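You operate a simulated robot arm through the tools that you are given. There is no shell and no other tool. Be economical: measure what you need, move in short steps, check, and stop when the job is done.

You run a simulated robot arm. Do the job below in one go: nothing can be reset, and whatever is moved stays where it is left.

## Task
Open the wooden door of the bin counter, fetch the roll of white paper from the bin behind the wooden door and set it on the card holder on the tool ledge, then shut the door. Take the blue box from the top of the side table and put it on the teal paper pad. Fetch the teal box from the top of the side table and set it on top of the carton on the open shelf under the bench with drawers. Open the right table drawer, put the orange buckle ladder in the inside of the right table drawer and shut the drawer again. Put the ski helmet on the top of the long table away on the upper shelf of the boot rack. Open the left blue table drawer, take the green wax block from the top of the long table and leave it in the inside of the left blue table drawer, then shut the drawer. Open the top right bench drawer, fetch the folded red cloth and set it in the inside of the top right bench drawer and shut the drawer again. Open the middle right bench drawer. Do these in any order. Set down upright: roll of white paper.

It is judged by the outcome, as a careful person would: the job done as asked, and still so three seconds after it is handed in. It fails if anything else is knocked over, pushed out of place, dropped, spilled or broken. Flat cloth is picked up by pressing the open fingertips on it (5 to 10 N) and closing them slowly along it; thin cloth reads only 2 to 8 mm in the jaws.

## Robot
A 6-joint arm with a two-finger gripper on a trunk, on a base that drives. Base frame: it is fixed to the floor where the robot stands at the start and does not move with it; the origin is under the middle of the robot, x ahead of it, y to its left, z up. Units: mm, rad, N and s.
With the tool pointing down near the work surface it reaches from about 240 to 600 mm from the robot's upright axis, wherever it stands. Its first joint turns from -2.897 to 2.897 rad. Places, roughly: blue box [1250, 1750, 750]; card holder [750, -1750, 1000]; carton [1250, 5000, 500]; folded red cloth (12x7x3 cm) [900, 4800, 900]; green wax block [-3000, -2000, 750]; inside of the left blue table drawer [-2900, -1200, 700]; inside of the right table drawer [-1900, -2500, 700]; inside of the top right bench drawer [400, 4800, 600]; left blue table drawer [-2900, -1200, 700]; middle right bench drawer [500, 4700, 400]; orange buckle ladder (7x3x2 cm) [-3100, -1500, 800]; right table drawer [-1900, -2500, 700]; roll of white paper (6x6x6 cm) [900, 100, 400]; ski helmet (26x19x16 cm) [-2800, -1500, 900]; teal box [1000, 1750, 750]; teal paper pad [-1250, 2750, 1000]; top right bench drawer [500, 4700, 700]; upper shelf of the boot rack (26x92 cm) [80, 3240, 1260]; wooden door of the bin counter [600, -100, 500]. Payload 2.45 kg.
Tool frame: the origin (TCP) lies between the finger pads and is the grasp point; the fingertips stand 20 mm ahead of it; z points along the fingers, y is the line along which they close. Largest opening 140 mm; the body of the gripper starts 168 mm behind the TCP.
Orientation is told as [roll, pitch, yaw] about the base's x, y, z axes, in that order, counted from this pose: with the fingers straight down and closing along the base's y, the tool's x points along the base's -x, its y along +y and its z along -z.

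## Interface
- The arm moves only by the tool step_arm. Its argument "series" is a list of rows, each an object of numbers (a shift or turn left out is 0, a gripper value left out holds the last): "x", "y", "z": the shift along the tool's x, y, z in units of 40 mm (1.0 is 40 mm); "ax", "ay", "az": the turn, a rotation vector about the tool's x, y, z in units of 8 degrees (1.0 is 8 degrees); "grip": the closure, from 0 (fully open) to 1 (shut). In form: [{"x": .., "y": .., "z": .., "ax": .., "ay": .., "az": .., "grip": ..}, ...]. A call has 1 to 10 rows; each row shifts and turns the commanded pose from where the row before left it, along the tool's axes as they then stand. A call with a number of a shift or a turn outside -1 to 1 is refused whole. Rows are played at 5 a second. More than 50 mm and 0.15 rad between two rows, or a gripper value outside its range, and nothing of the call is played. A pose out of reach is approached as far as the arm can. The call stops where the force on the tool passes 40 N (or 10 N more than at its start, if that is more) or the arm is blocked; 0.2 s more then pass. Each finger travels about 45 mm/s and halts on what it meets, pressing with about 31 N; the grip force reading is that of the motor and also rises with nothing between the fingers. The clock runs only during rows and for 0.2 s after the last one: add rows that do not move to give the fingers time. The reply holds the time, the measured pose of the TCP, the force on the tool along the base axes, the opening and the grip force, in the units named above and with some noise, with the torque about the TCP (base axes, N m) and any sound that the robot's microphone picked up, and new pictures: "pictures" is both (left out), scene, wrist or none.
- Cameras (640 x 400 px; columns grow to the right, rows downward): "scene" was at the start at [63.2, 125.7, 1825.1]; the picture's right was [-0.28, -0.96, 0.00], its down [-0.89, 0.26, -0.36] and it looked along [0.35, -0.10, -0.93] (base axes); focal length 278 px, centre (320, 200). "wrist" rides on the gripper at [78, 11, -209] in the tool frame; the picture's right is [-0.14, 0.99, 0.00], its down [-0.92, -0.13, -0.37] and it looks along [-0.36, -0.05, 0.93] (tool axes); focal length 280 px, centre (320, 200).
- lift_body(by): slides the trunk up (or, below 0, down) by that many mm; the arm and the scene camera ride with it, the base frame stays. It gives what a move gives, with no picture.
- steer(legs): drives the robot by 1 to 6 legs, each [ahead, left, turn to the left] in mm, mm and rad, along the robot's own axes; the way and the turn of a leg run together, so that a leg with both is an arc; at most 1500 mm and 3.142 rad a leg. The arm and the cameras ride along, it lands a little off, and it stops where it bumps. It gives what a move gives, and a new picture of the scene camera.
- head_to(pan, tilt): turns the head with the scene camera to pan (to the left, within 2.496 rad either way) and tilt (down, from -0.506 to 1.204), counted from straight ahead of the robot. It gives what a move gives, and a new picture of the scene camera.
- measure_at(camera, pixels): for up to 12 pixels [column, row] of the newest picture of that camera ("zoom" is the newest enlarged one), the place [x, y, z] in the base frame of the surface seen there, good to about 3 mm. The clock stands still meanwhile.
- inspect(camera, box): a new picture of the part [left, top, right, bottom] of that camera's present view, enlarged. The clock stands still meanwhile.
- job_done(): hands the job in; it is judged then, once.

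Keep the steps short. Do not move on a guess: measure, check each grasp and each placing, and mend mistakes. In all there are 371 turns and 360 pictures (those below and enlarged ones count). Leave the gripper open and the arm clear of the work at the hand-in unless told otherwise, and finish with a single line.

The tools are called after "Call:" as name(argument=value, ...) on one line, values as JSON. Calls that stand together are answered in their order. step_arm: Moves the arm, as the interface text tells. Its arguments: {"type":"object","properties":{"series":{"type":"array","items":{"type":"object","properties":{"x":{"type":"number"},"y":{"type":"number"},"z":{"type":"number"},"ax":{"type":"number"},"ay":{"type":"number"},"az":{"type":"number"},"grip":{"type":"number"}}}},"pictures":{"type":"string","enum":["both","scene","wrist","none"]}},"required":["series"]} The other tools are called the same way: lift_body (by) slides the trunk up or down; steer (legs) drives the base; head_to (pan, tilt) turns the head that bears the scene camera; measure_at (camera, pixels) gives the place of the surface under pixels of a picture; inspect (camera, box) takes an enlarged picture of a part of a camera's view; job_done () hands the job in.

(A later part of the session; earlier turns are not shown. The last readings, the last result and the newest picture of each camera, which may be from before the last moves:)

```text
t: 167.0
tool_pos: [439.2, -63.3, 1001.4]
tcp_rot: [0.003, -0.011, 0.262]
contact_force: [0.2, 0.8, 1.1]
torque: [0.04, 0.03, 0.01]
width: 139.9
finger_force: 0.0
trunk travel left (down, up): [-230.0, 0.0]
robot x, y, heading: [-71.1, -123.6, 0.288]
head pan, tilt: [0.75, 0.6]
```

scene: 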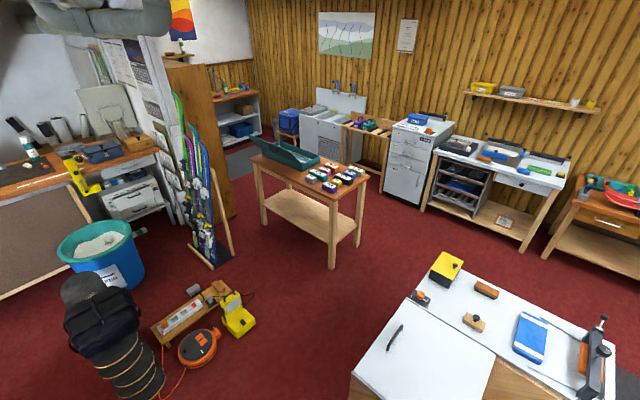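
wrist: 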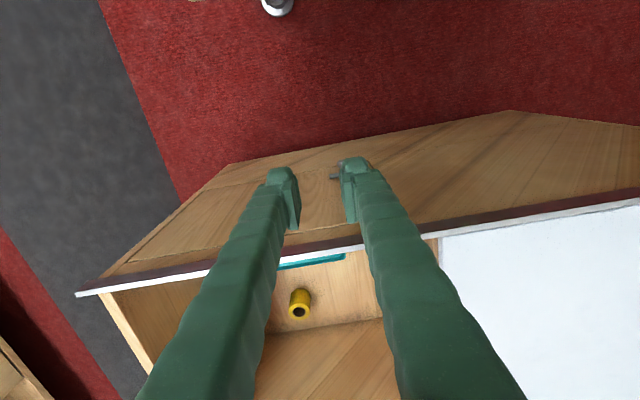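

Call:
inspect(camera="scene", box=[245, 130, 375, 215])

Call:
measure_at(camera="scene", pixels=[[333, 205], [366, 178], [255, 158], [320, 175], [342, 170], [352, 168], [330, 188], [333, 267], [264, 223], [357, 245], [190, 260], [240, 310]])

```text
4.71 times, centred on (310, 172) of scene
```

zoom: 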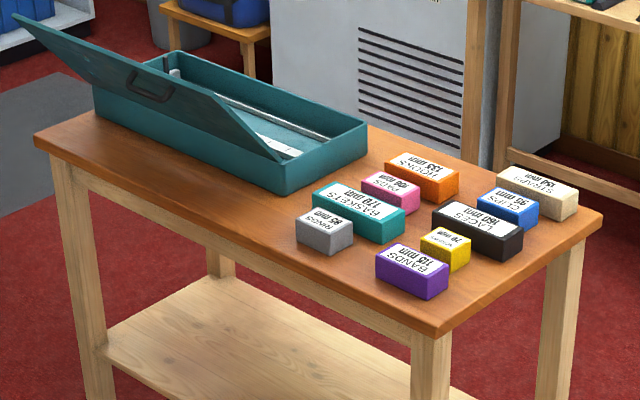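

```text
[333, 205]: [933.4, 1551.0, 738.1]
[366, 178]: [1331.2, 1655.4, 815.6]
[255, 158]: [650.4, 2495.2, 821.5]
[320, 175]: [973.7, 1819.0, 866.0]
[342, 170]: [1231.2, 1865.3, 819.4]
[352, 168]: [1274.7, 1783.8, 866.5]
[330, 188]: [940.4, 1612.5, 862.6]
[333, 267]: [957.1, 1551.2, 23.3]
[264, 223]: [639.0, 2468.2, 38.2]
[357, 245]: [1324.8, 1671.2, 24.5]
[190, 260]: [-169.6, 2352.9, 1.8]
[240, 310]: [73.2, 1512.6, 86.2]
```

Boxes are on the near end of the side table (top z 820; boxes' tops 866). I drive between counter and table and face the table.

Call:
steer(legs=[[0, 917, 0], [800, 0, 0], [820, 0, 0], [0, 0, 1.573]])

Call:
head_to(pan=0.25, tilt=0.95)

```text
t: 187.2
tool_pos: [1188.3, 1731.3, 1000.9]
tcp_rot: [0.003, -0.011, 1.823]
contact_force: [-0.7, 0.0, -0.1]
torque: [0.02, -0.02, 0.01]
width: 140.1
finger_force: 0.0
trunk travel left (down, up): [-230.0, 0.0]
robot x, y, heading: [1240.2, 1215.5, 1.843]
head pan, tilt: [0.75, 0.6]
```

scene: 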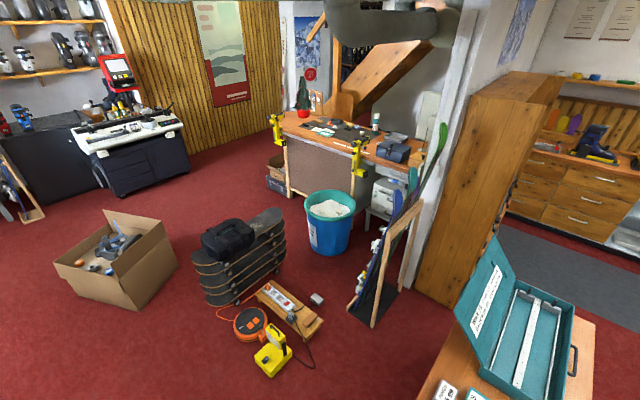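

```text
t: 188.1
tool_pos: [1189.5, 1731.0, 1000.0]
tcp_rot: [0.003, -0.011, 1.824]
contact_force: [-1.2, 0.5, 0.3]
torque: [-0.02, -0.02, -0.02]
width: 139.9
finger_force: 0.1
trunk travel left (down, up): [-230.0, 0.0]
robot x, y, heading: [1241.2, 1215.7, 1.847]
head pan, tilt: [0.25, 0.949]
```

scene: 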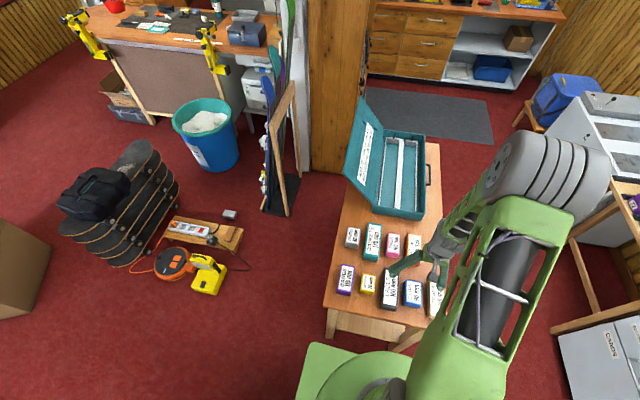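

Call:
inspect(camera="scene", box=[310, 210, 470, 330])

Call:
measure_at(camera="zoom", pixels=[[408, 310], [400, 285], [418, 340], [385, 320], [425, 345], [250, 130], [252, 100], [245, 165], [225, 130], [275, 130], [320, 300], [500, 330]])

```text
3.33 times, centred on (390, 270) of scene
```

zoom: 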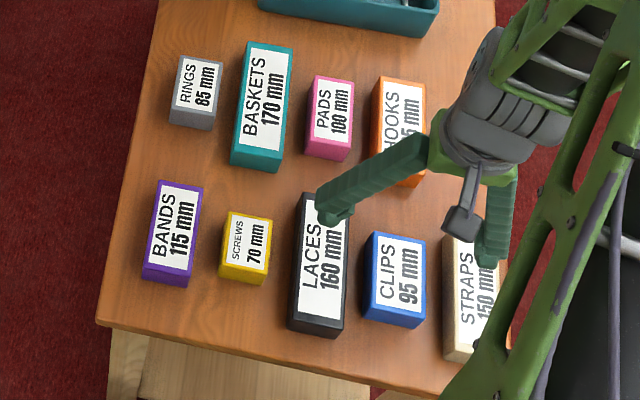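

```text
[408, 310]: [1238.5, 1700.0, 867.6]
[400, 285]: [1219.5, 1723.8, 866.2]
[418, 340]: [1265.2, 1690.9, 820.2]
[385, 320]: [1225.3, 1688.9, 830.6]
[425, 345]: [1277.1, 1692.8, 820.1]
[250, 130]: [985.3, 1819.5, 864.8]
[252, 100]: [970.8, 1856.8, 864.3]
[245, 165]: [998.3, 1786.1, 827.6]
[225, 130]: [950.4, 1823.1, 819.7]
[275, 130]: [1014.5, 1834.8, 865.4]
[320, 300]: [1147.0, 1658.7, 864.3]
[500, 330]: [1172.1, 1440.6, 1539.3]
```

I shift to stand in line with the teal box.

Call:
steer(legs=[[0, 78, 0.015], [100, 0, 0]])

Call:
step_arm(series=[{"y": 1}, {"y": 1}, {"y": 0.8}, {}], pictures="wrist")

```text
t: 190.2
tool_pos: [1075.3, 1806.0, 999.6]
tcp_rot: [0.004, -0.009, 1.838]
contact_force: [-0.6, 0.2, -0.5]
torque: [-0.1, -0.07, 0.0]
width: 140.1
finger_force: 0.1
trunk travel left (down, up): [-230.0, 0.0]
robot x, y, heading: [1139.9, 1294.2, 1.86]
head pan, tilt: [0.25, 0.949]
```

scene: 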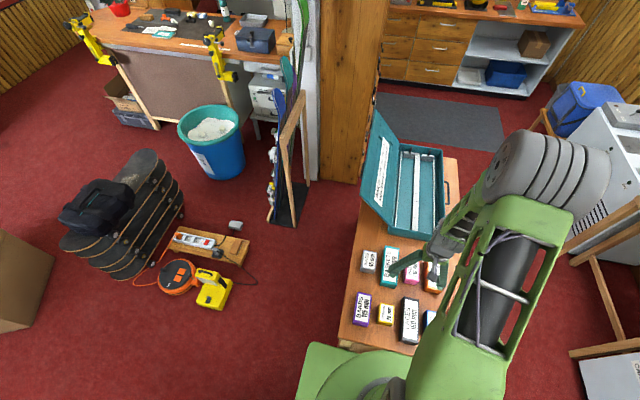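

```text
t: 191.2
tool_pos: [967.3, 1774.6, 1000.6]
tcp_rot: [0.005, -0.009, 1.838]
contact_force: [0.8, -1.0, -0.2]
torque: [-0.02, 0.0, 0.04]
width: 140.2
finger_force: 0.1
trunk travel left (down, up): [-230.0, 0.0]
robot x, y, heading: [1136.8, 1291.9, 1.856]
head pan, tilt: [0.25, 0.949]
```

wrist: 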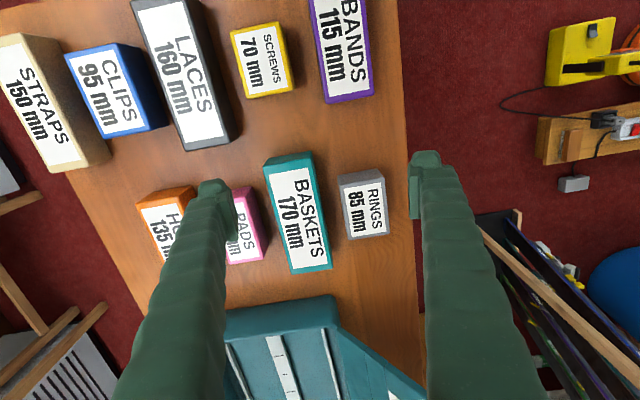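

Call:
inspect(camera="wrist", box=[215, 140, 405, 300])

Call:
measure_at(camera="wrist", pixels=[[268, 170], [313, 166], [294, 270], [329, 266], [262, 256], [250, 195], [343, 185], [348, 236], [335, 200], [290, 215], [262, 215], [297, 302]])

```text
2.50 times, centred on (310, 220) of wrist
```

zoom: 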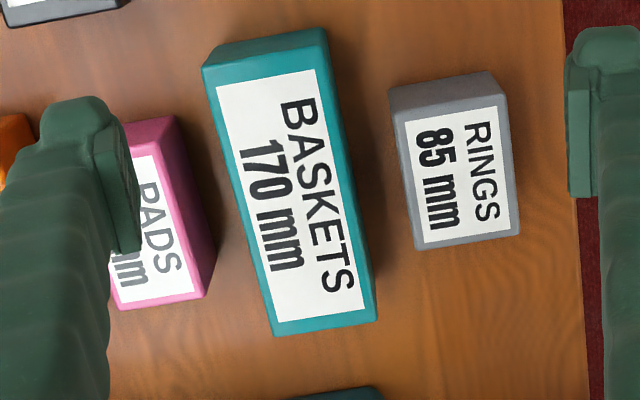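

```text
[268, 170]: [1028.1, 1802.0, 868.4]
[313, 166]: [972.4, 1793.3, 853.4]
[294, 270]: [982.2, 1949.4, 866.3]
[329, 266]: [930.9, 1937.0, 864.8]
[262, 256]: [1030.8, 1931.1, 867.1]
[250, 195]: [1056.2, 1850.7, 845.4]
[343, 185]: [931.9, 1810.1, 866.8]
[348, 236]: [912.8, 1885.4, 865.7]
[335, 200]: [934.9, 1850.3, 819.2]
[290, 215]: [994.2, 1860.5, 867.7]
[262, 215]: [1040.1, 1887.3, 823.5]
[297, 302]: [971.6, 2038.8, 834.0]
```

Teal box: centre ≈ [979, 1870], 52 mm wide, 35 mm gaps to neighbours. I set an 84 mm opening, align and go down.

Call:
steer(legs=[[18, 0, 0]])

Call:
step_arm(series=[{"az": -0.26, "grip": 0.4, "y": -0.5}, {"y": -0.48, "x": -0.7}, {"x": -0.95}, {"z": 1}, {"z": 0.8}, {}], pictures="wrist")

```text
t: 192.0
tool_pos: [967.0, 1776.1, 1001.7]
tcp_rot: [0.006, -0.01, 1.84]
contact_force: [0.3, 0.6, -0.5]
torque: [-0.02, -0.01, 0.02]
width: 140.0
finger_force: 0.0
trunk travel left (down, up): [-230.0, 0.0]
robot x, y, heading: [1138.8, 1292.5, 1.865]
head pan, tilt: [0.25, 0.949]
stopped in leg 1: the robot was blocked; the commanded pose is now the measured one
```

scene: 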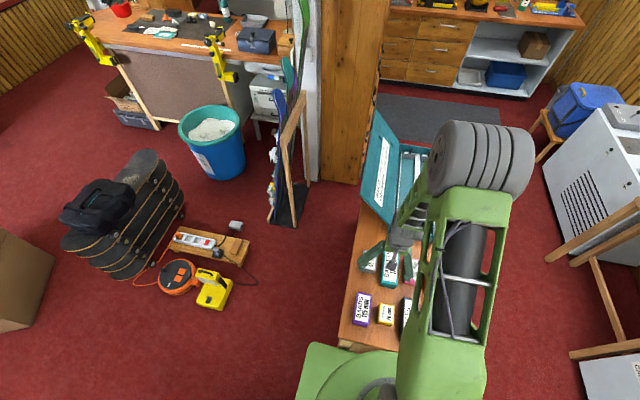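

```text
t: 193.4
tool_pos: [984.0, 1849.9, 929.8]
tcp_rot: [0.003, -0.01, 1.877]
contact_force: [-0.4, -0.4, -0.2]
torque: [0.03, 0.0, -0.01]
width: 84.0
finger_force: 0.1
trunk travel left (down, up): [-230.0, 0.0]
robot x, y, heading: [1140.4, 1291.5, 1.864]
head pan, tilt: [0.25, 0.949]
```

wrist: 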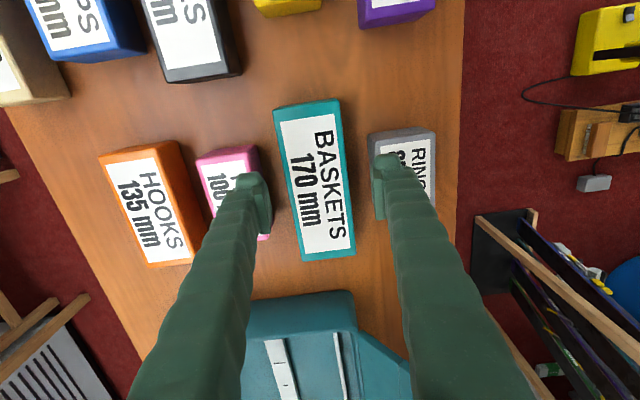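

Call:
measure_at(camera="wrist", pixels=[[276, 113], [338, 103], [305, 257], [352, 253], [264, 200], [252, 155], [370, 140], [313, 183]])

```text
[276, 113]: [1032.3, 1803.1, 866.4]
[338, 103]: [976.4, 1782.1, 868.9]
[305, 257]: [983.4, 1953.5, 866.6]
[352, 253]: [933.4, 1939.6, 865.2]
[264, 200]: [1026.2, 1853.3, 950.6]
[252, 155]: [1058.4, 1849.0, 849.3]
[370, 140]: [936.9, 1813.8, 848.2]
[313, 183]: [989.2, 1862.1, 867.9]
```

Call:
step_arm(series=[{"x": -0.45, "y": -0.07}, {"z": 0.9}, {"z": 0.9}, {"z": 0.3}, {"grip": 0.6}, {"grip": 1}, {"grip": 1}, {"grip": 1}, {"grip": 1}], pictures="wrist")

```text
t: 194.1
tool_pos: [982.1, 1870.4, 877.1]
tcp_rot: [0.004, -0.007, 1.877]
contact_force: [2.3, -1.6, 9.7]
torque: [-0.37, 0.43, 0.19]
width: 84.1
finger_force: 0.8
trunk travel left (down, up): [-230.0, 0.0]
robot x, y, heading: [1137.4, 1290.4, 1.861]
head pan, tilt: [0.25, 0.949]
stopped in row 3: the force on the tool passed its limit at 127 N (the readings are from after the stop); the commanded pose is now the measured one
```

wrist: 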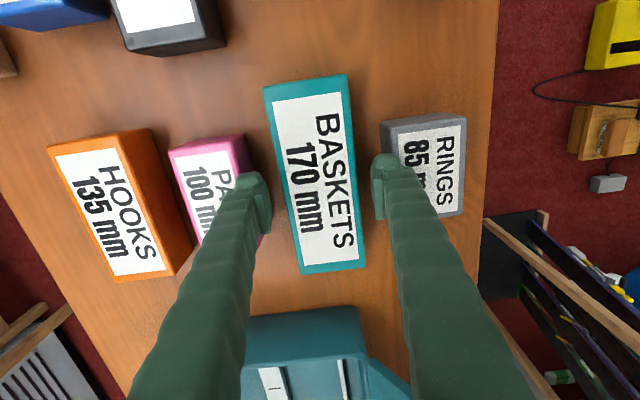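

I touched the top of the RINGS box with a fingertip. I raise, narrow the opening to 70 mm and recheck.

Call:
step_arm(series=[{"z": -0.6}, {"grip": 0.5}, {"grip": 0.5}], pictures="wrist")

Call:
inspect(camera="wrist", box=[180, 80, 480, 280])

Call:
measure_at(camera="wrist", pixels=[[297, 180], [352, 180], [290, 140], [350, 140]])

```text
t: 194.9
tool_pos: [980.9, 1869.6, 903.7]
tcp_rot: [0.004, -0.007, 1.878]
contact_force: [-0.4, -0.1, -0.8]
torque: [0.0, -0.01, 0.01]
width: 70.0
finger_force: 0.0
trunk travel left (down, up): [-230.0, 0.0]
robot x, y, heading: [1134.5, 1292.8, 1.865]
head pan, tilt: [0.25, 0.949]
```

wrist: 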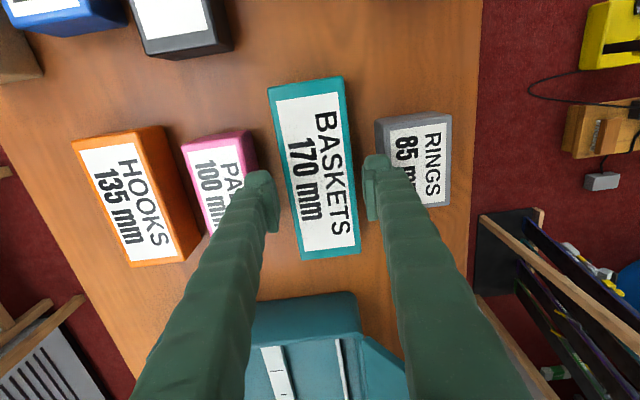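

```text
2.00 times, centred on (330, 180) of wrist
```

zoom: 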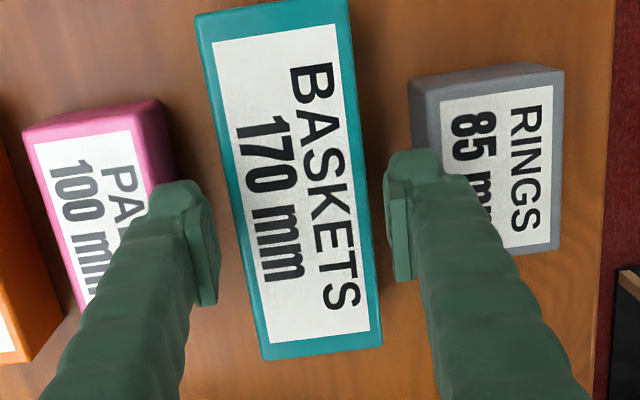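

```text
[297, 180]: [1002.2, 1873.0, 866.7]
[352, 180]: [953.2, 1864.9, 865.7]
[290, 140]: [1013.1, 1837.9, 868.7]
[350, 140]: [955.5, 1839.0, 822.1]
```

Call:
step_arm(series=[{"z": 0.5}, {"z": 0.5}, {"z": 0.43}], pictures="wrist")

```text
t: 195.7
tool_pos: [981.9, 1871.6, 845.4]
tcp_rot: [0.003, -0.009, 1.879]
contact_force: [-0.3, 0.4, 0.5]
torque: [-0.02, -0.03, -0.01]
width: 69.9
finger_force: 0.0
trunk travel left (down, up): [-230.0, 0.0]
robot x, y, heading: [1142.2, 1293.0, 1.859]
head pan, tilt: [0.25, 0.949]
```

wrist: 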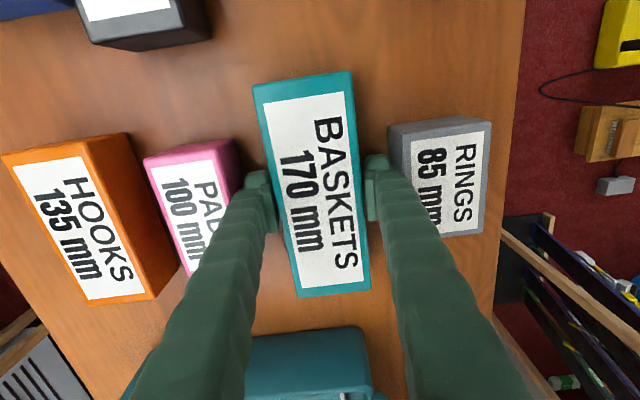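

Down with no contact. I close and lift.

Call:
step_arm(series=[{"grip": 0.6}, {"grip": 0.65}, {"grip": 1}, {"grip": 1}, {"grip": 1}, {"z": -0.5}, {"z": -1}, {"z": -1}, {"z": -1}], pictures="wrist")

```text
t: 197.7
tool_pos: [983.2, 1868.7, 984.4]
tcp_rot: [0.003, -0.006, 1.876]
contact_force: [-0.7, 1.1, -2.9]
torque: [0.03, 0.01, -0.03]
width: 66.0
finger_force: 30.9
trunk travel left (down, up): [-230.0, 0.0]
robot x, y, heading: [1142.8, 1290.7, 1.862]
head pan, tilt: [0.25, 0.949]
```

wrist: 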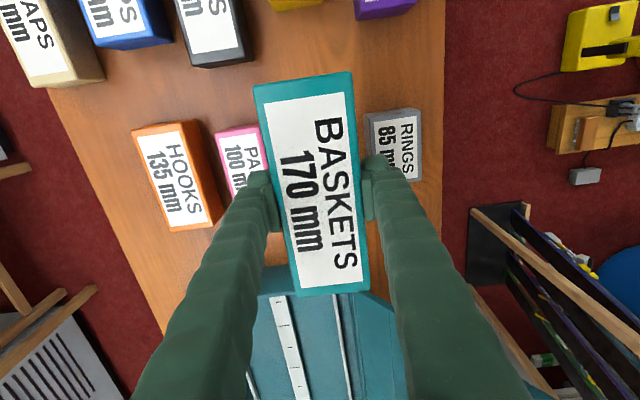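

Teal box held (66 mm wide). I look for the way to the bench with drawers.

Call:
head_to(pan=-0.15, tilt=0.55)

Call:
measure_at(camera="scene", pixels=[[400, 300], [200, 100], [300, 100]])

```text
t: 198.6
tool_pos: [983.1, 1869.6, 983.0]
tcp_rot: [0.004, -0.006, 1.878]
contact_force: [-0.4, 1.5, -1.9]
torque: [0.01, 0.04, 0.0]
width: 66.1
finger_force: 31.3
trunk travel left (down, up): [-230.0, 0.0]
robot x, y, heading: [1134.6, 1293.0, 1.864]
head pan, tilt: [-0.15, 0.55]
```

scene: 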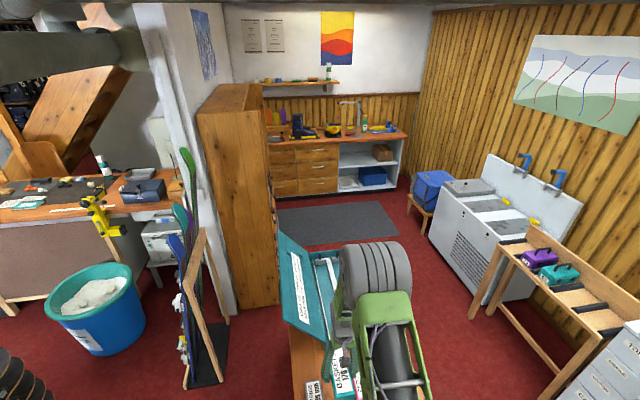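

```text
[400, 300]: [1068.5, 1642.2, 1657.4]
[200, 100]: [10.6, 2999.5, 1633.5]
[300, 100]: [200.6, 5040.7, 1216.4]
```

Call:
measure_at(camera="scene", pixels=[[473, 312], [548, 397], [430, 238], [238, 310], [278, 303], [190, 386], [228, 320], [345, 188], [398, 186], [410, 212], [503, 300], [284, 195]])

Call:
inspect(camera="scene", box=[240, 60, 430, 220])

```text
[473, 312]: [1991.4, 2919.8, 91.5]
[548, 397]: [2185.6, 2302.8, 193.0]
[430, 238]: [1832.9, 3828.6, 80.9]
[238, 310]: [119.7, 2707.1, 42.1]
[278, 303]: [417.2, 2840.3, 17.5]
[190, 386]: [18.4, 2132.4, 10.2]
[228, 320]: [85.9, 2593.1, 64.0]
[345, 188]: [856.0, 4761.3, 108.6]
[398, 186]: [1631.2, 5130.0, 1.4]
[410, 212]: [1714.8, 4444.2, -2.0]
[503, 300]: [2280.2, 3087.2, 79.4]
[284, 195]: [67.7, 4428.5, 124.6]
```

```text
2.50 times, centred on (335, 140) of scene
```

zoom: 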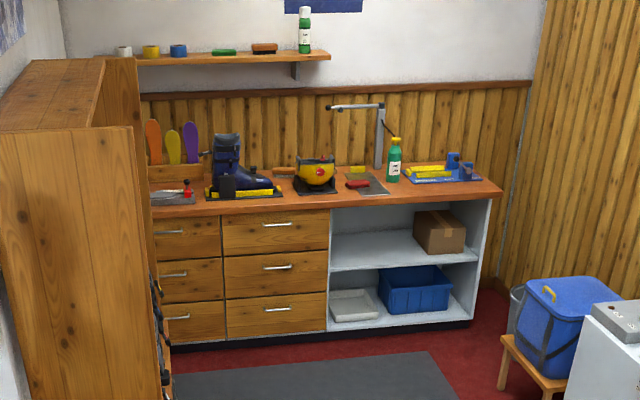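

The way is clear to the right of the table. I back off, raise the box, and drive to the bench in the alcove.

Call:
step_arm(series=[{"z": -1}, {"z": -1}, {"x": 1}, {"x": 1}, {"x": 1}], pictures="none")

Call:
steer(legs=[[-150, 0, 0], [0, -800, 0], [1400, 0, 0], [1300, 0, 0]])

Call:
head_to(pan=-0.3, tilt=0.8)

```text
t: 199.8
tool_pos: [1019.9, 1753.5, 1062.6]
tcp_rot: [0.005, -0.007, 1.877]
contact_force: [-0.3, -0.3, -1.5]
torque: [0.06, 0.02, 0.01]
width: 66.0
finger_force: 30.8
trunk travel left (down, up): [-230.0, 0.0]
robot x, y, heading: [1138.7, 1293.7, 1.86]
head pan, tilt: [-0.15, 0.55]
```

```text
t: 212.6
tool_pos: [1568.5, 2729.9, 1066.9]
tcp_rot: [0.005, -0.013, 1.896]
contact_force: [0.6, 0.4, -1.5]
torque: [0.01, -0.03, -0.02]
width: 65.7
finger_force: 31.3
trunk travel left (down, up): [-230.0, 0.0]
robot x, y, heading: [1690.1, 2277.3, 1.883]
head pan, tilt: [-0.15, 0.55]
stopped in leg 3: the robot was blocked; the commanded pose is now the measured one
```

scene: 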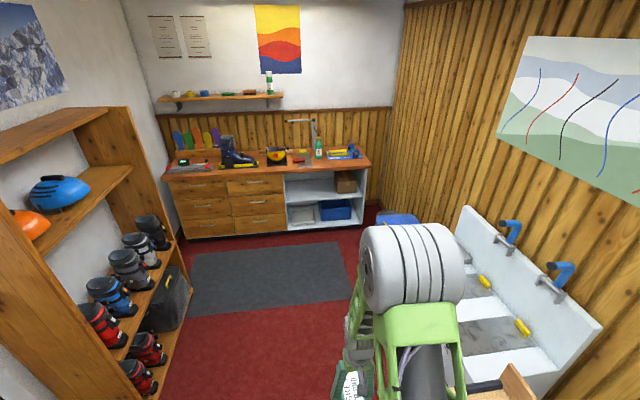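

```text
t: 213.4
tool_pos: [1565.7, 2735.8, 1066.1]
tcp_rot: [0.005, -0.01, 1.895]
contact_force: [0.2, -0.2, -2.0]
torque: [-0.01, -0.02, 0.0]
width: 65.6
finger_force: 30.9
trunk travel left (down, up): [-230.0, 0.0]
robot x, y, heading: [1690.6, 2282.2, 1.881]
head pan, tilt: [-0.3, 0.799]
```

scene: 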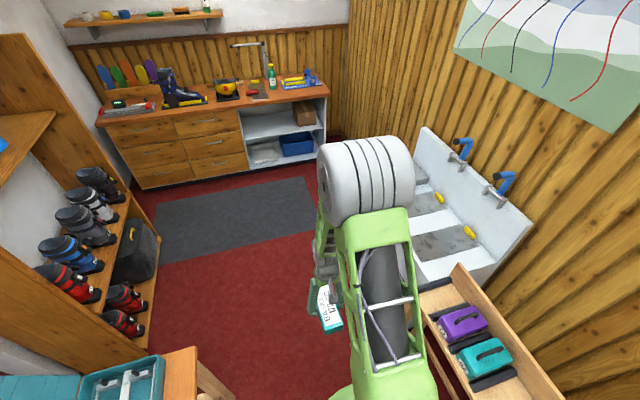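

Stopped against something on the right, probably the rack. I measure the passage.

Call:
measure_at(camera="scene", pixels=[[458, 265], [424, 318], [430, 360], [195, 348], [232, 398], [205, 398], [320, 180], [395, 240]])

Call:
head_to(pan=-0.7, tilt=1.2)

```text
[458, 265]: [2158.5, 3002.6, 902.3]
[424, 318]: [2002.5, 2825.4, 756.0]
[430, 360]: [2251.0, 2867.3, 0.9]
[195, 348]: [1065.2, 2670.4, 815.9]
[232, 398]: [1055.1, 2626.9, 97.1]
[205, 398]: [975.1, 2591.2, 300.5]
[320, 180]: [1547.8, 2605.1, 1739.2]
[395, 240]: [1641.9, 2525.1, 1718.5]
```

```text
t: 214.2
tool_pos: [1564.3, 2741.1, 1063.2]
tcp_rot: [0.003, -0.005, 1.897]
contact_force: [-0.4, -0.6, -2.3]
torque: [-0.05, 0.0, 0.04]
width: 65.7
finger_force: 31.1
trunk travel left (down, up): [-230.0, 0.0]
robot x, y, heading: [1692.6, 2278.3, 1.882]
head pan, tilt: [-0.7, 1.201]
```

scene: 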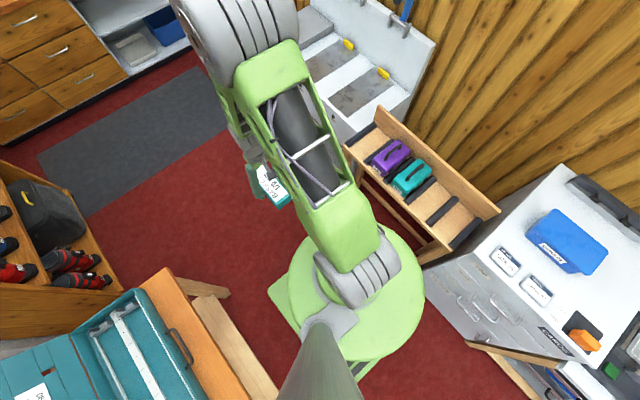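

The rack and cabinet hug the right side. I back a little, shift left 130 mm and go on.

Call:
steer(legs=[[-30, 0, 0], [0, 140, -0.018], [1400, 0, 0], [400, 0, 0]])

Call:
head_to(pan=-0.3, tilt=0.9)

```text
t: 217.5
tool_pos: [1442.6, 2707.8, 1065.8]
tcp_rot: [0.005, -0.009, 1.874]
contact_force: [0.9, -0.8, -2.1]
torque: [0.0, -0.03, 0.01]
width: 65.6
finger_force: 30.9
trunk travel left (down, up): [-230.0, 0.0]
robot x, y, heading: [1561.1, 2253.9, 1.863]
head pan, tilt: [-0.7, 1.201]
stopped in leg 3: the robot was blocked; the commanded pose is now the measured one
```

scene: 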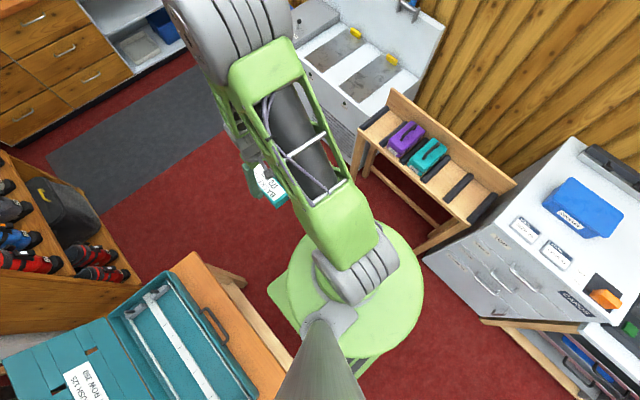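

```text
t: 218.4
tool_pos: [1450.4, 2709.7, 1067.4]
tcp_rot: [0.009, -0.014, 1.875]
contact_force: [0.2, -0.2, -3.5]
torque: [0.01, 0.01, -0.04]
width: 65.6
finger_force: 31.3
trunk travel left (down, up): [-230.0, 0.0]
robot x, y, heading: [1556.8, 2257.2, 1.854]
head pan, tilt: [-0.3, 0.901]
```

scene: 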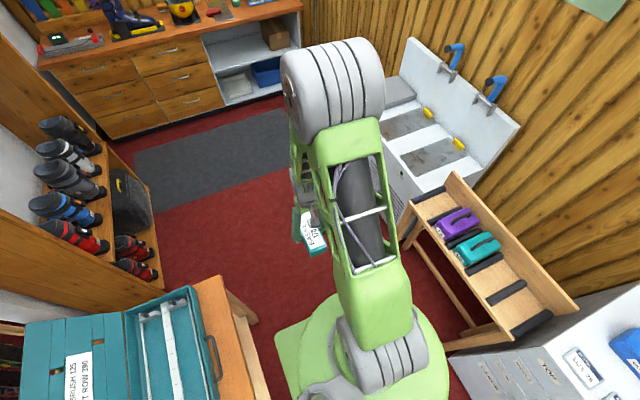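

Blocked again at the same depth. I look down on both sides and ahead of the base.

Call:
head_to(pan=0.7, tilt=1.2)

Call:
head_to(pan=0.25, tilt=0.0)

```text
t: 219.6
tool_pos: [1448.3, 2709.5, 1067.8]
tcp_rot: [0.012, -0.015, 1.876]
contact_force: [-0.1, -0.8, -2.6]
torque: [0.2, 0.03, 0.0]
width: 65.8
finger_force: 30.8
trunk travel left (down, up): [-230.0, 0.0]
robot x, y, heading: [1554.4, 2255.1, 1.859]
head pan, tilt: [0.7, 1.201]
```

scene: 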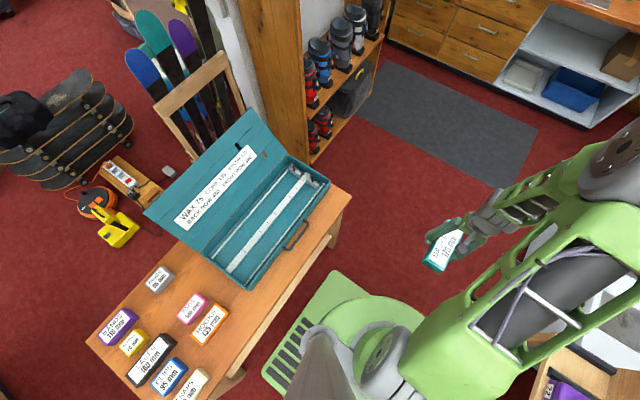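

```text
t: 221.0
tool_pos: [1435.7, 2703.0, 1067.4]
tcp_rot: [-0.006, -0.016, 1.875]
contact_force: [-1.1, -0.1, -1.6]
torque: [0.01, 0.01, -0.01]
width: 65.4
finger_force: 31.0
trunk travel left (down, up): [-230.0, 0.0]
robot x, y, heading: [1559.1, 2254.2, 1.862]
head pan, tilt: [0.25, 0.0]
```

scene: 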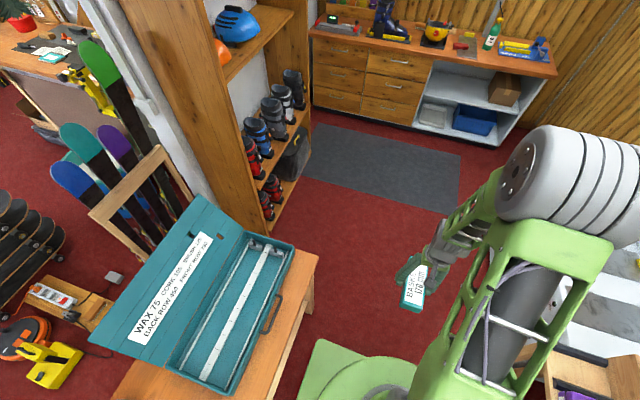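

The last picture looks odd for tilt 0. I take it again, aiming at level.

Call:
steer(legs=[[-60, 0, 0]])

Call:
head_to(pan=0, tilt=-0.3)

```text
t: 222.0
tool_pos: [1458.2, 2658.2, 1063.9]
tcp_rot: [0.004, -0.008, 1.876]
contact_force: [-0.4, -0.4, -1.8]
torque: [0.13, 0.01, 0.03]
width: 65.7
finger_force: 30.8
trunk travel left (down, up): [-230.0, 0.0]
robot x, y, heading: [1572.5, 2198.1, 1.859]
head pan, tilt: [0.25, 0.0]
```

scene: 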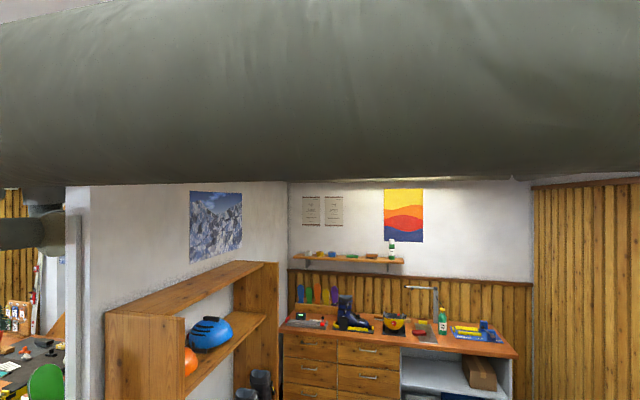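

```text
t: 222.8
tool_pos: [1457.7, 2658.3, 1063.7]
tcp_rot: [0.004, -0.005, 1.874]
contact_force: [0.1, 0.0, -2.0]
torque: [0.01, 0.01, 0.03]
width: 65.3
finger_force: 30.6
trunk travel left (down, up): [-230.0, 0.0]
robot x, y, heading: [1575.2, 2196.6, 1.863]
head pan, tilt: [0.0, -0.3]
```

scene: 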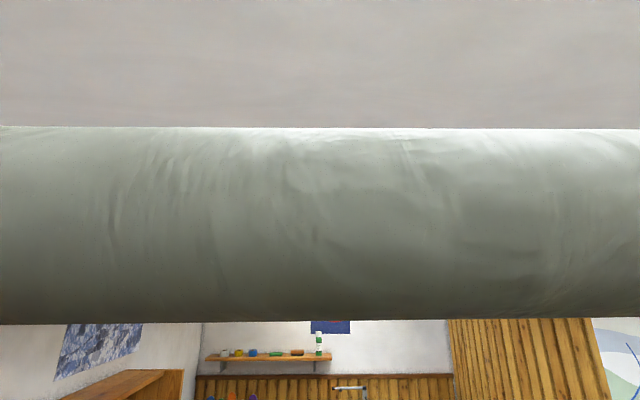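

An overhead duct: the head bumps it with the trunk raised. I measure its underside and lower the trunk.

Call:
measure_at(camera="scene", pixels=[[300, 318], [300, 220], [300, 140]])

Call:
lift_body(by=-190)

Call:
head_to(pan=0, tilt=0.0)

```text
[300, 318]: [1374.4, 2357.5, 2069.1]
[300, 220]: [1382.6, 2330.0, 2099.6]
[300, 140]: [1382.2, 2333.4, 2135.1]
```

```text
t: 224.9
tool_pos: [1458.6, 2658.9, 872.3]
tcp_rot: [0.004, -0.006, 1.874]
contact_force: [0.3, -0.9, -1.4]
torque: [-0.01, 0.0, -0.01]
width: 65.4
finger_force: 30.6
trunk travel left (down, up): [-40.0, 190.0]
robot x, y, heading: [1575.7, 2194.4, 1.862]
head pan, tilt: [0.0, -0.3]
```

```text
t: 225.7
tool_pos: [1458.2, 2660.0, 873.8]
tcp_rot: [0.003, -0.004, 1.875]
contact_force: [0.8, 0.5, -2.5]
torque: [0.01, -0.01, 0.0]
width: 65.6
finger_force: 31.2
trunk travel left (down, up): [-40.0, 190.0]
robot x, y, heading: [1575.1, 2198.3, 1.859]
head pan, tilt: [0.0, 0.0]
```

scene: 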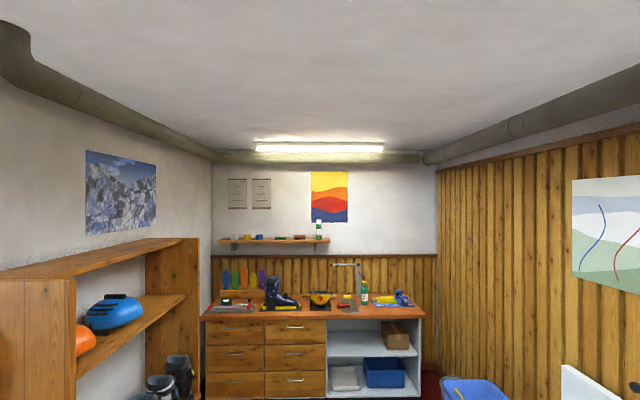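

Head is now well under the ducts. I drive on into the alcove.

Call:
steer(legs=[[1300, 0, 0], [550, 0, 0]])

Call:
head_to(pan=-0.35, tilt=0.7)

```text
t: 235.1
tool_pos: [918.0, 4447.5, 872.6]
tcp_rot: [0.003, -0.007, 1.881]
contact_force: [-0.3, 0.4, -1.8]
torque: [-0.03, -0.03, 0.0]
width: 65.3
finger_force: 31.1
trunk travel left (down, up): [-40.0, 190.0]
robot x, y, heading: [1035.4, 3982.9, 1.864]
head pan, tilt: [0.0, 0.0]
```

scene: 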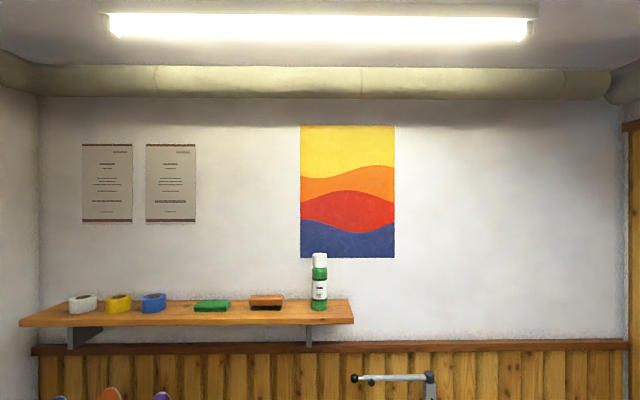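

```text
t: 236.1
tool_pos: [917.9, 4447.8, 873.5]
tcp_rot: [0.003, -0.005, 1.88]
contact_force: [-0.1, -0.5, -2.4]
torque: [0.01, -0.01, 0.04]
width: 65.3
finger_force: 31.2
trunk travel left (down, up): [-40.0, 190.0]
robot x, y, heading: [1037.8, 3986.3, 1.868]
head pan, tilt: [-0.351, 0.7]
```

scene: 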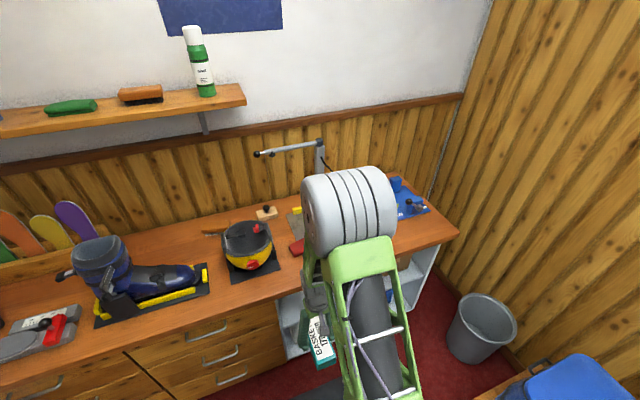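

Call:
measure_at(camera="scene", pixels=[[510, 395], [545, 370], [450, 340], [285, 355], [240, 300], [459, 233], [300, 298], [395, 315], [440, 265], [297, 247], [220, 325], [100, 345]])

Call:
steer(legs=[[-250, 0, 0], [0, -120, 0]])

Call:
head_to(pan=-0.25, tilt=0.65)

```text
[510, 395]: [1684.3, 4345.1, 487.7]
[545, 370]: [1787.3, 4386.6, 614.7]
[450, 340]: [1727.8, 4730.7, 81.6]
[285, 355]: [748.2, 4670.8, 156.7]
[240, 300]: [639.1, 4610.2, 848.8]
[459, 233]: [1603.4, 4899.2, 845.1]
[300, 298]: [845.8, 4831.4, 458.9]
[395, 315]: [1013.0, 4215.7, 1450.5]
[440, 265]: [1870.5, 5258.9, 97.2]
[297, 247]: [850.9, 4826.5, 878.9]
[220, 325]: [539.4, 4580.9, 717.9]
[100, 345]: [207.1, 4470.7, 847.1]
```

```text
t: 239.2
tool_pos: [1104.7, 4243.4, 872.6]
tcp_rot: [0.006, -0.004, 1.874]
contact_force: [0.1, 0.3, -1.6]
torque: [0.01, 0.04, 0.03]
width: 65.0
finger_force: 31.1
trunk travel left (down, up): [-40.0, 190.0]
robot x, y, heading: [1219.9, 3783.7, 1.865]
head pan, tilt: [-0.351, 0.7]
```

scene: 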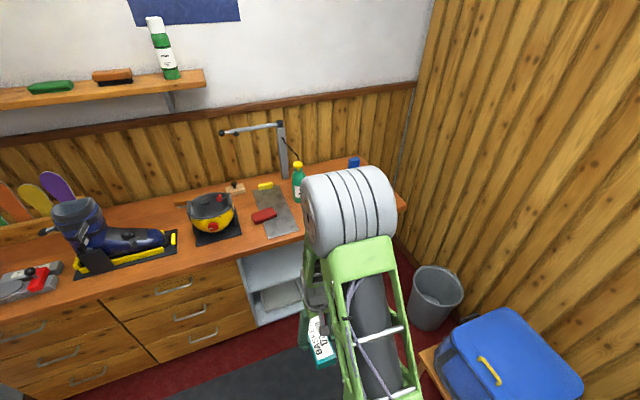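

```text
t: 239.9
tool_pos: [1104.1, 4243.1, 873.4]
tcp_rot: [0.006, -0.006, 1.876]
contact_force: [0.9, -0.9, -1.7]
torque: [-0.02, 0.02, 0.01]
width: 65.2
finger_force: 31.7
trunk travel left (down, up): [-40.0, 190.0]
robot x, y, heading: [1223.6, 3782.6, 1.864]
head pan, tilt: [-0.25, 0.649]
```

scene: 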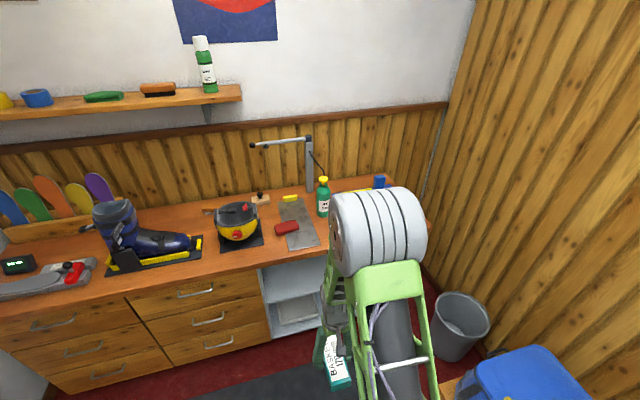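

The arm hides the carton. I turn the base left so the arm swings away, and pan right.

Call:
steer(legs=[[0, 0, 0.7]])

Call:
head_to(pan=-0.85, tilt=0.65)

```text
t: 242.2
tool_pos: [835.4, 4059.8, 871.8]
tcp_rot: [0.002, -0.005, 2.572]
contact_force: [0.3, -0.9, -2.6]
torque: [0.01, -0.01, 0.02]
width: 65.2
finger_force: 31.5
trunk travel left (down, up): [-40.0, 190.0]
robot x, y, heading: [1223.6, 3783.0, 2.564]
head pan, tilt: [-0.25, 0.649]
```

scene: 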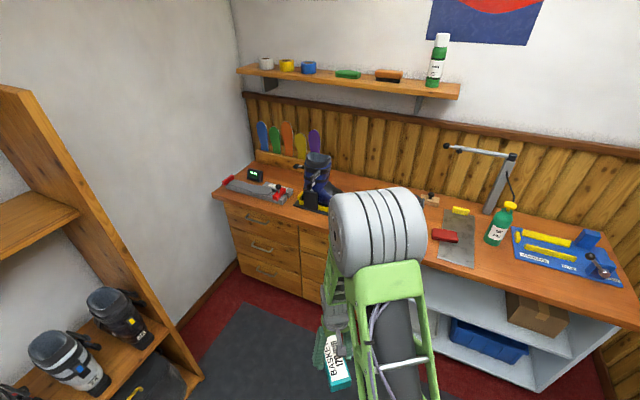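

```text
t: 243.2
tool_pos: [836.1, 4060.6, 872.1]
tcp_rot: [0.005, -0.004, 2.573]
contact_force: [0.3, -1.6, -1.8]
torque: [0.0, -0.02, -0.01]
width: 65.2
finger_force: 30.9
trunk travel left (down, up): [-40.0, 190.0]
robot x, y, heading: [1226.2, 3777.6, 2.561]
head pan, tilt: [-0.85, 0.649]
```

scene: 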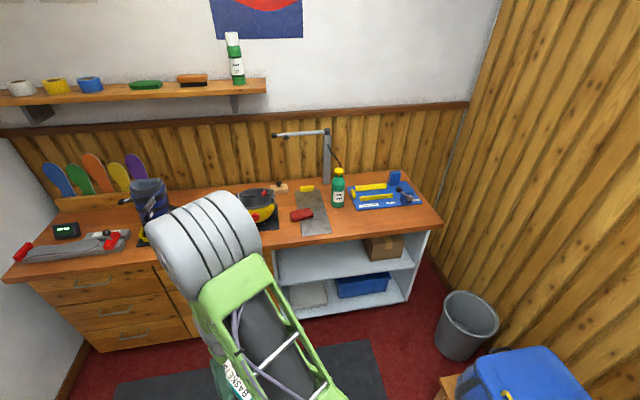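

Call:
inspect(camera="scene", box=[270, 215, 440, 325])

Call:
measure_at(camera="zoom", pixels=[[380, 90], [500, 95], [430, 130], [440, 155], [390, 150], [350, 100], [360, 165], [480, 185], [560, 190], [430, 60], [300, 200], [500, 75]])

```text
3.64 times, centred on (355, 270) of scene
```

zoom: 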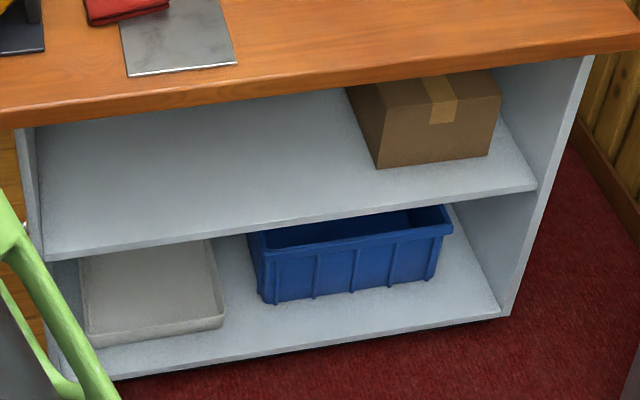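

```text
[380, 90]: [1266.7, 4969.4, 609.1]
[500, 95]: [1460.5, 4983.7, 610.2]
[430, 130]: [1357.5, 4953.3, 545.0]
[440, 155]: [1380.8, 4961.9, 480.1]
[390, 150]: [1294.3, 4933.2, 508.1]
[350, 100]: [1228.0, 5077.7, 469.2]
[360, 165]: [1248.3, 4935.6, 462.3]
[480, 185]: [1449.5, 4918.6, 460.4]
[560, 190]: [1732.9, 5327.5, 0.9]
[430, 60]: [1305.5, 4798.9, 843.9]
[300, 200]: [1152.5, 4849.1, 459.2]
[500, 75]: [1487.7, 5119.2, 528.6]
```

Carton top is z 610, under the bench top (underside ≈810), about 130–160 mm behind the bench edge. The box must go in with a level tool, so I need to regrip it. I check free space on the bench top.

Call:
inspect(camera="scene", box=[230, 165, 450, 265])

Call:
measure_at(camera="zoom", pixels=[[300, 180], [290, 205], [400, 125], [390, 120], [540, 100], [600, 160], [390, 190], [210, 150], [140, 170], [130, 230], [240, 140], [590, 125]])

```text
2.91 times, centred on (340, 215) of scene
```

zoom: 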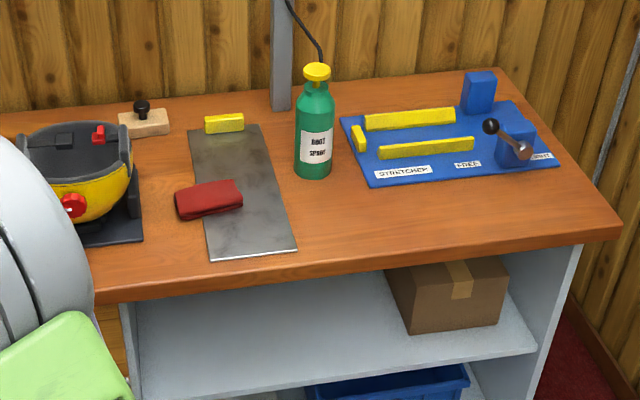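

```text
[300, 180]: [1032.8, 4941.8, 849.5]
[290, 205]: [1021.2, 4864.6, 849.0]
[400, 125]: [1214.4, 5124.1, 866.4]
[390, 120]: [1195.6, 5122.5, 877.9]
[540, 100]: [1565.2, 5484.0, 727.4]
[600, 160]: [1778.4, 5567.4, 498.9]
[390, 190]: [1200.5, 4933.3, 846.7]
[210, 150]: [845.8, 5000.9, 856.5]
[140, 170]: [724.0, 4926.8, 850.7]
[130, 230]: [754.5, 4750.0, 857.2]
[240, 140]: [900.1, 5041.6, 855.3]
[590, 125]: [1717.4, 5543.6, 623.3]
```

There is a clear patch at the bench front between the metal plate and the blue board. I go there, box raised.

Call:
lift_body(by=100)

Call:
steer(legs=[[0, 0, -0.7], [0, -207, 0], [480, 0, 0]])

Call:
step_arm(series=[{}], pictures="wrist")

```text
t: 244.5
tool_pos: [836.3, 4059.7, 972.8]
tcp_rot: [0.006, -0.004, 2.573]
contact_force: [0.0, -0.3, -2.2]
torque: [0.0, -0.01, 0.03]
width: 65.0
finger_force: 30.2
trunk travel left (down, up): [-140.0, 90.0]
robot x, y, heading: [1222.4, 3780.7, 2.557]
head pan, tilt: [-0.85, 0.649]
```

```text
t: 251.3
tool_pos: [1181.0, 4763.7, 972.6]
tcp_rot: [0.006, -0.002, 1.863]
contact_force: [-0.9, 0.7, -2.4]
torque: [-0.01, 0.01, -0.02]
width: 64.5
finger_force: 30.6
trunk travel left (down, up): [-140.0, 90.0]
robot x, y, heading: [1290.4, 4298.8, 1.855]
head pan, tilt: [-0.85, 0.649]
```

scene: 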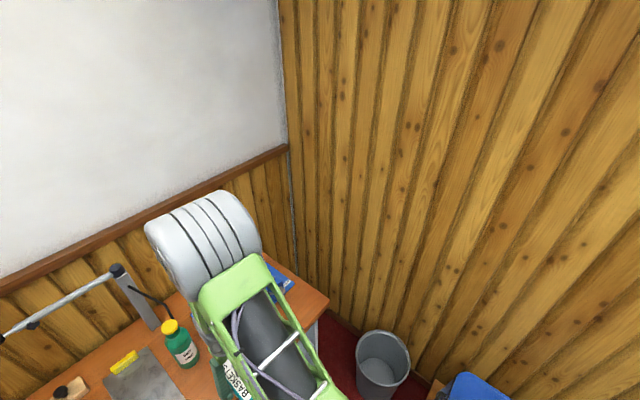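

```text
t: 251.7
tool_pos: [1180.8, 4764.0, 974.4]
tcp_rot: [0.005, -0.004, 1.863]
contact_force: [0.5, -0.7, -2.2]
torque: [0.01, 0.0, -0.01]
width: 65.2
finger_force: 31.3
trunk travel left (down, up): [-140.0, 90.0]
robot x, y, heading: [1292.8, 4297.9, 1.847]
head pan, tilt: [-0.85, 0.649]
```

wrist: 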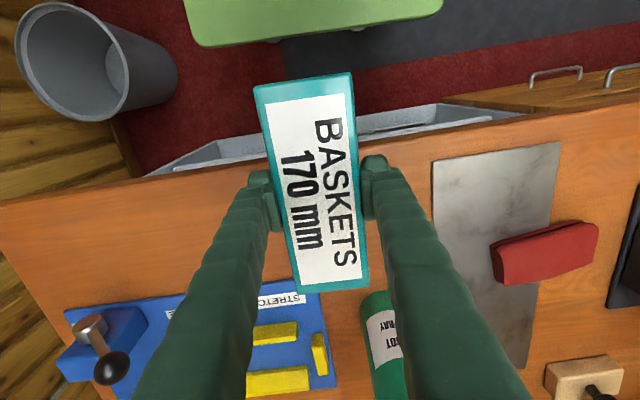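

Call:
measure_at(camera="wrist", pixels=[[435, 220], [434, 165], [370, 300], [328, 330], [320, 285], [160, 178], [400, 140], [445, 270], [365, 290], [130, 190]])

```text
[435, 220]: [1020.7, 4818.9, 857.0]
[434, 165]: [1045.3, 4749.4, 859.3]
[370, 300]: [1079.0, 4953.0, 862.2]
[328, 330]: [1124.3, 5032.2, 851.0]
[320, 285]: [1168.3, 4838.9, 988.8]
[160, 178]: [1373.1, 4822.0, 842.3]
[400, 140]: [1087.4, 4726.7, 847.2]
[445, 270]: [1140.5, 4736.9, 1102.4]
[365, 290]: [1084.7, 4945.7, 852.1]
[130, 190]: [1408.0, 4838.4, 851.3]
```

I put the box down at about [1130, 4836], all on the bench, clear of the bottle and plate.

Call:
step_arm(series=[{"y": 0.7}, {"x": -1}, {"x": -1}, {"x": -0.08, "z": 0.6}, {"z": 0.8}, {"z": 0.6}, {"z": 0.3}, {"z": 0.15}, {}], pictures="wrist")

```text
t: 253.6
tool_pos: [1128.4, 4837.4, 879.4]
tcp_rot: [0.005, -0.009, 1.863]
contact_force: [2.2, -4.9, 22.9]
torque: [-1.18, -0.36, -0.01]
width: 65.3
finger_force: 31.5
trunk travel left (down, up): [-140.0, 90.0]
robot x, y, heading: [1294.3, 4301.2, 1.846]
head pan, tilt: [-0.85, 0.649]
stopped in row 9: the force on the tool passed its limit at 42 N (the readings are from after the stop); the commanded pose is now the measured one
```

wrist: 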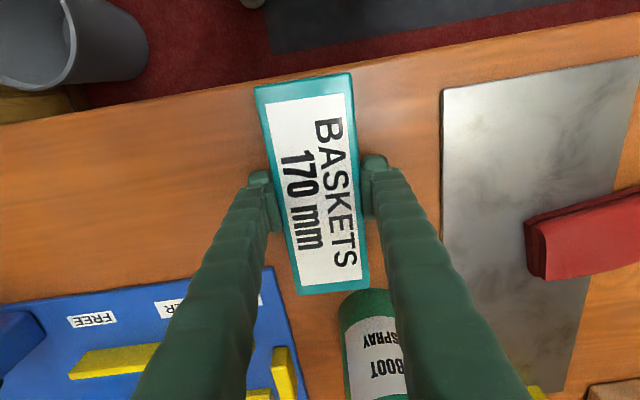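

Contact. I release and rise.

Call:
step_arm(series=[{"grip": 0.5}, {"grip": 0.42}, {"grip": 0.42}, {"z": -1}, {"z": -1}, {"z": -1}, {"x": 1}, {"x": 1}, {"x": 1}, {"x": 1}], pictures="wrist")

Call:
measure_at(camera="wrist", pixels=[[300, 200]])

```text
t: 255.8
tool_pos: [1176.3, 4686.2, 997.6]
tcp_rot: [0.005, -0.012, 1.862]
contact_force: [-0.3, 0.6, 0.3]
torque: [0.03, -0.02, 0.01]
width: 81.2
finger_force: 0.0
trunk travel left (down, up): [-140.0, 90.0]
robot x, y, heading: [1293.9, 4298.0, 1.846]
head pan, tilt: [-0.85, 0.649]
```

wrist: 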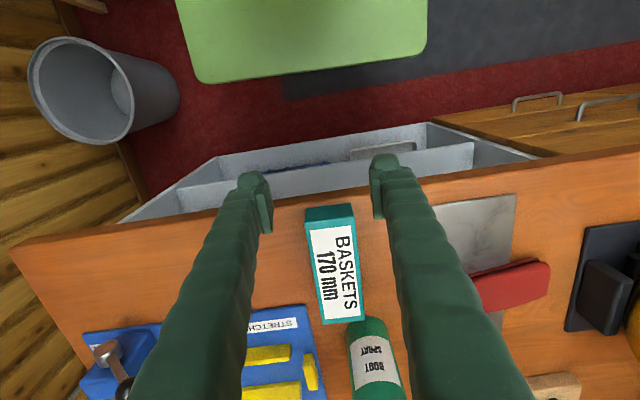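

```text
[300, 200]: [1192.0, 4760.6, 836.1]
```

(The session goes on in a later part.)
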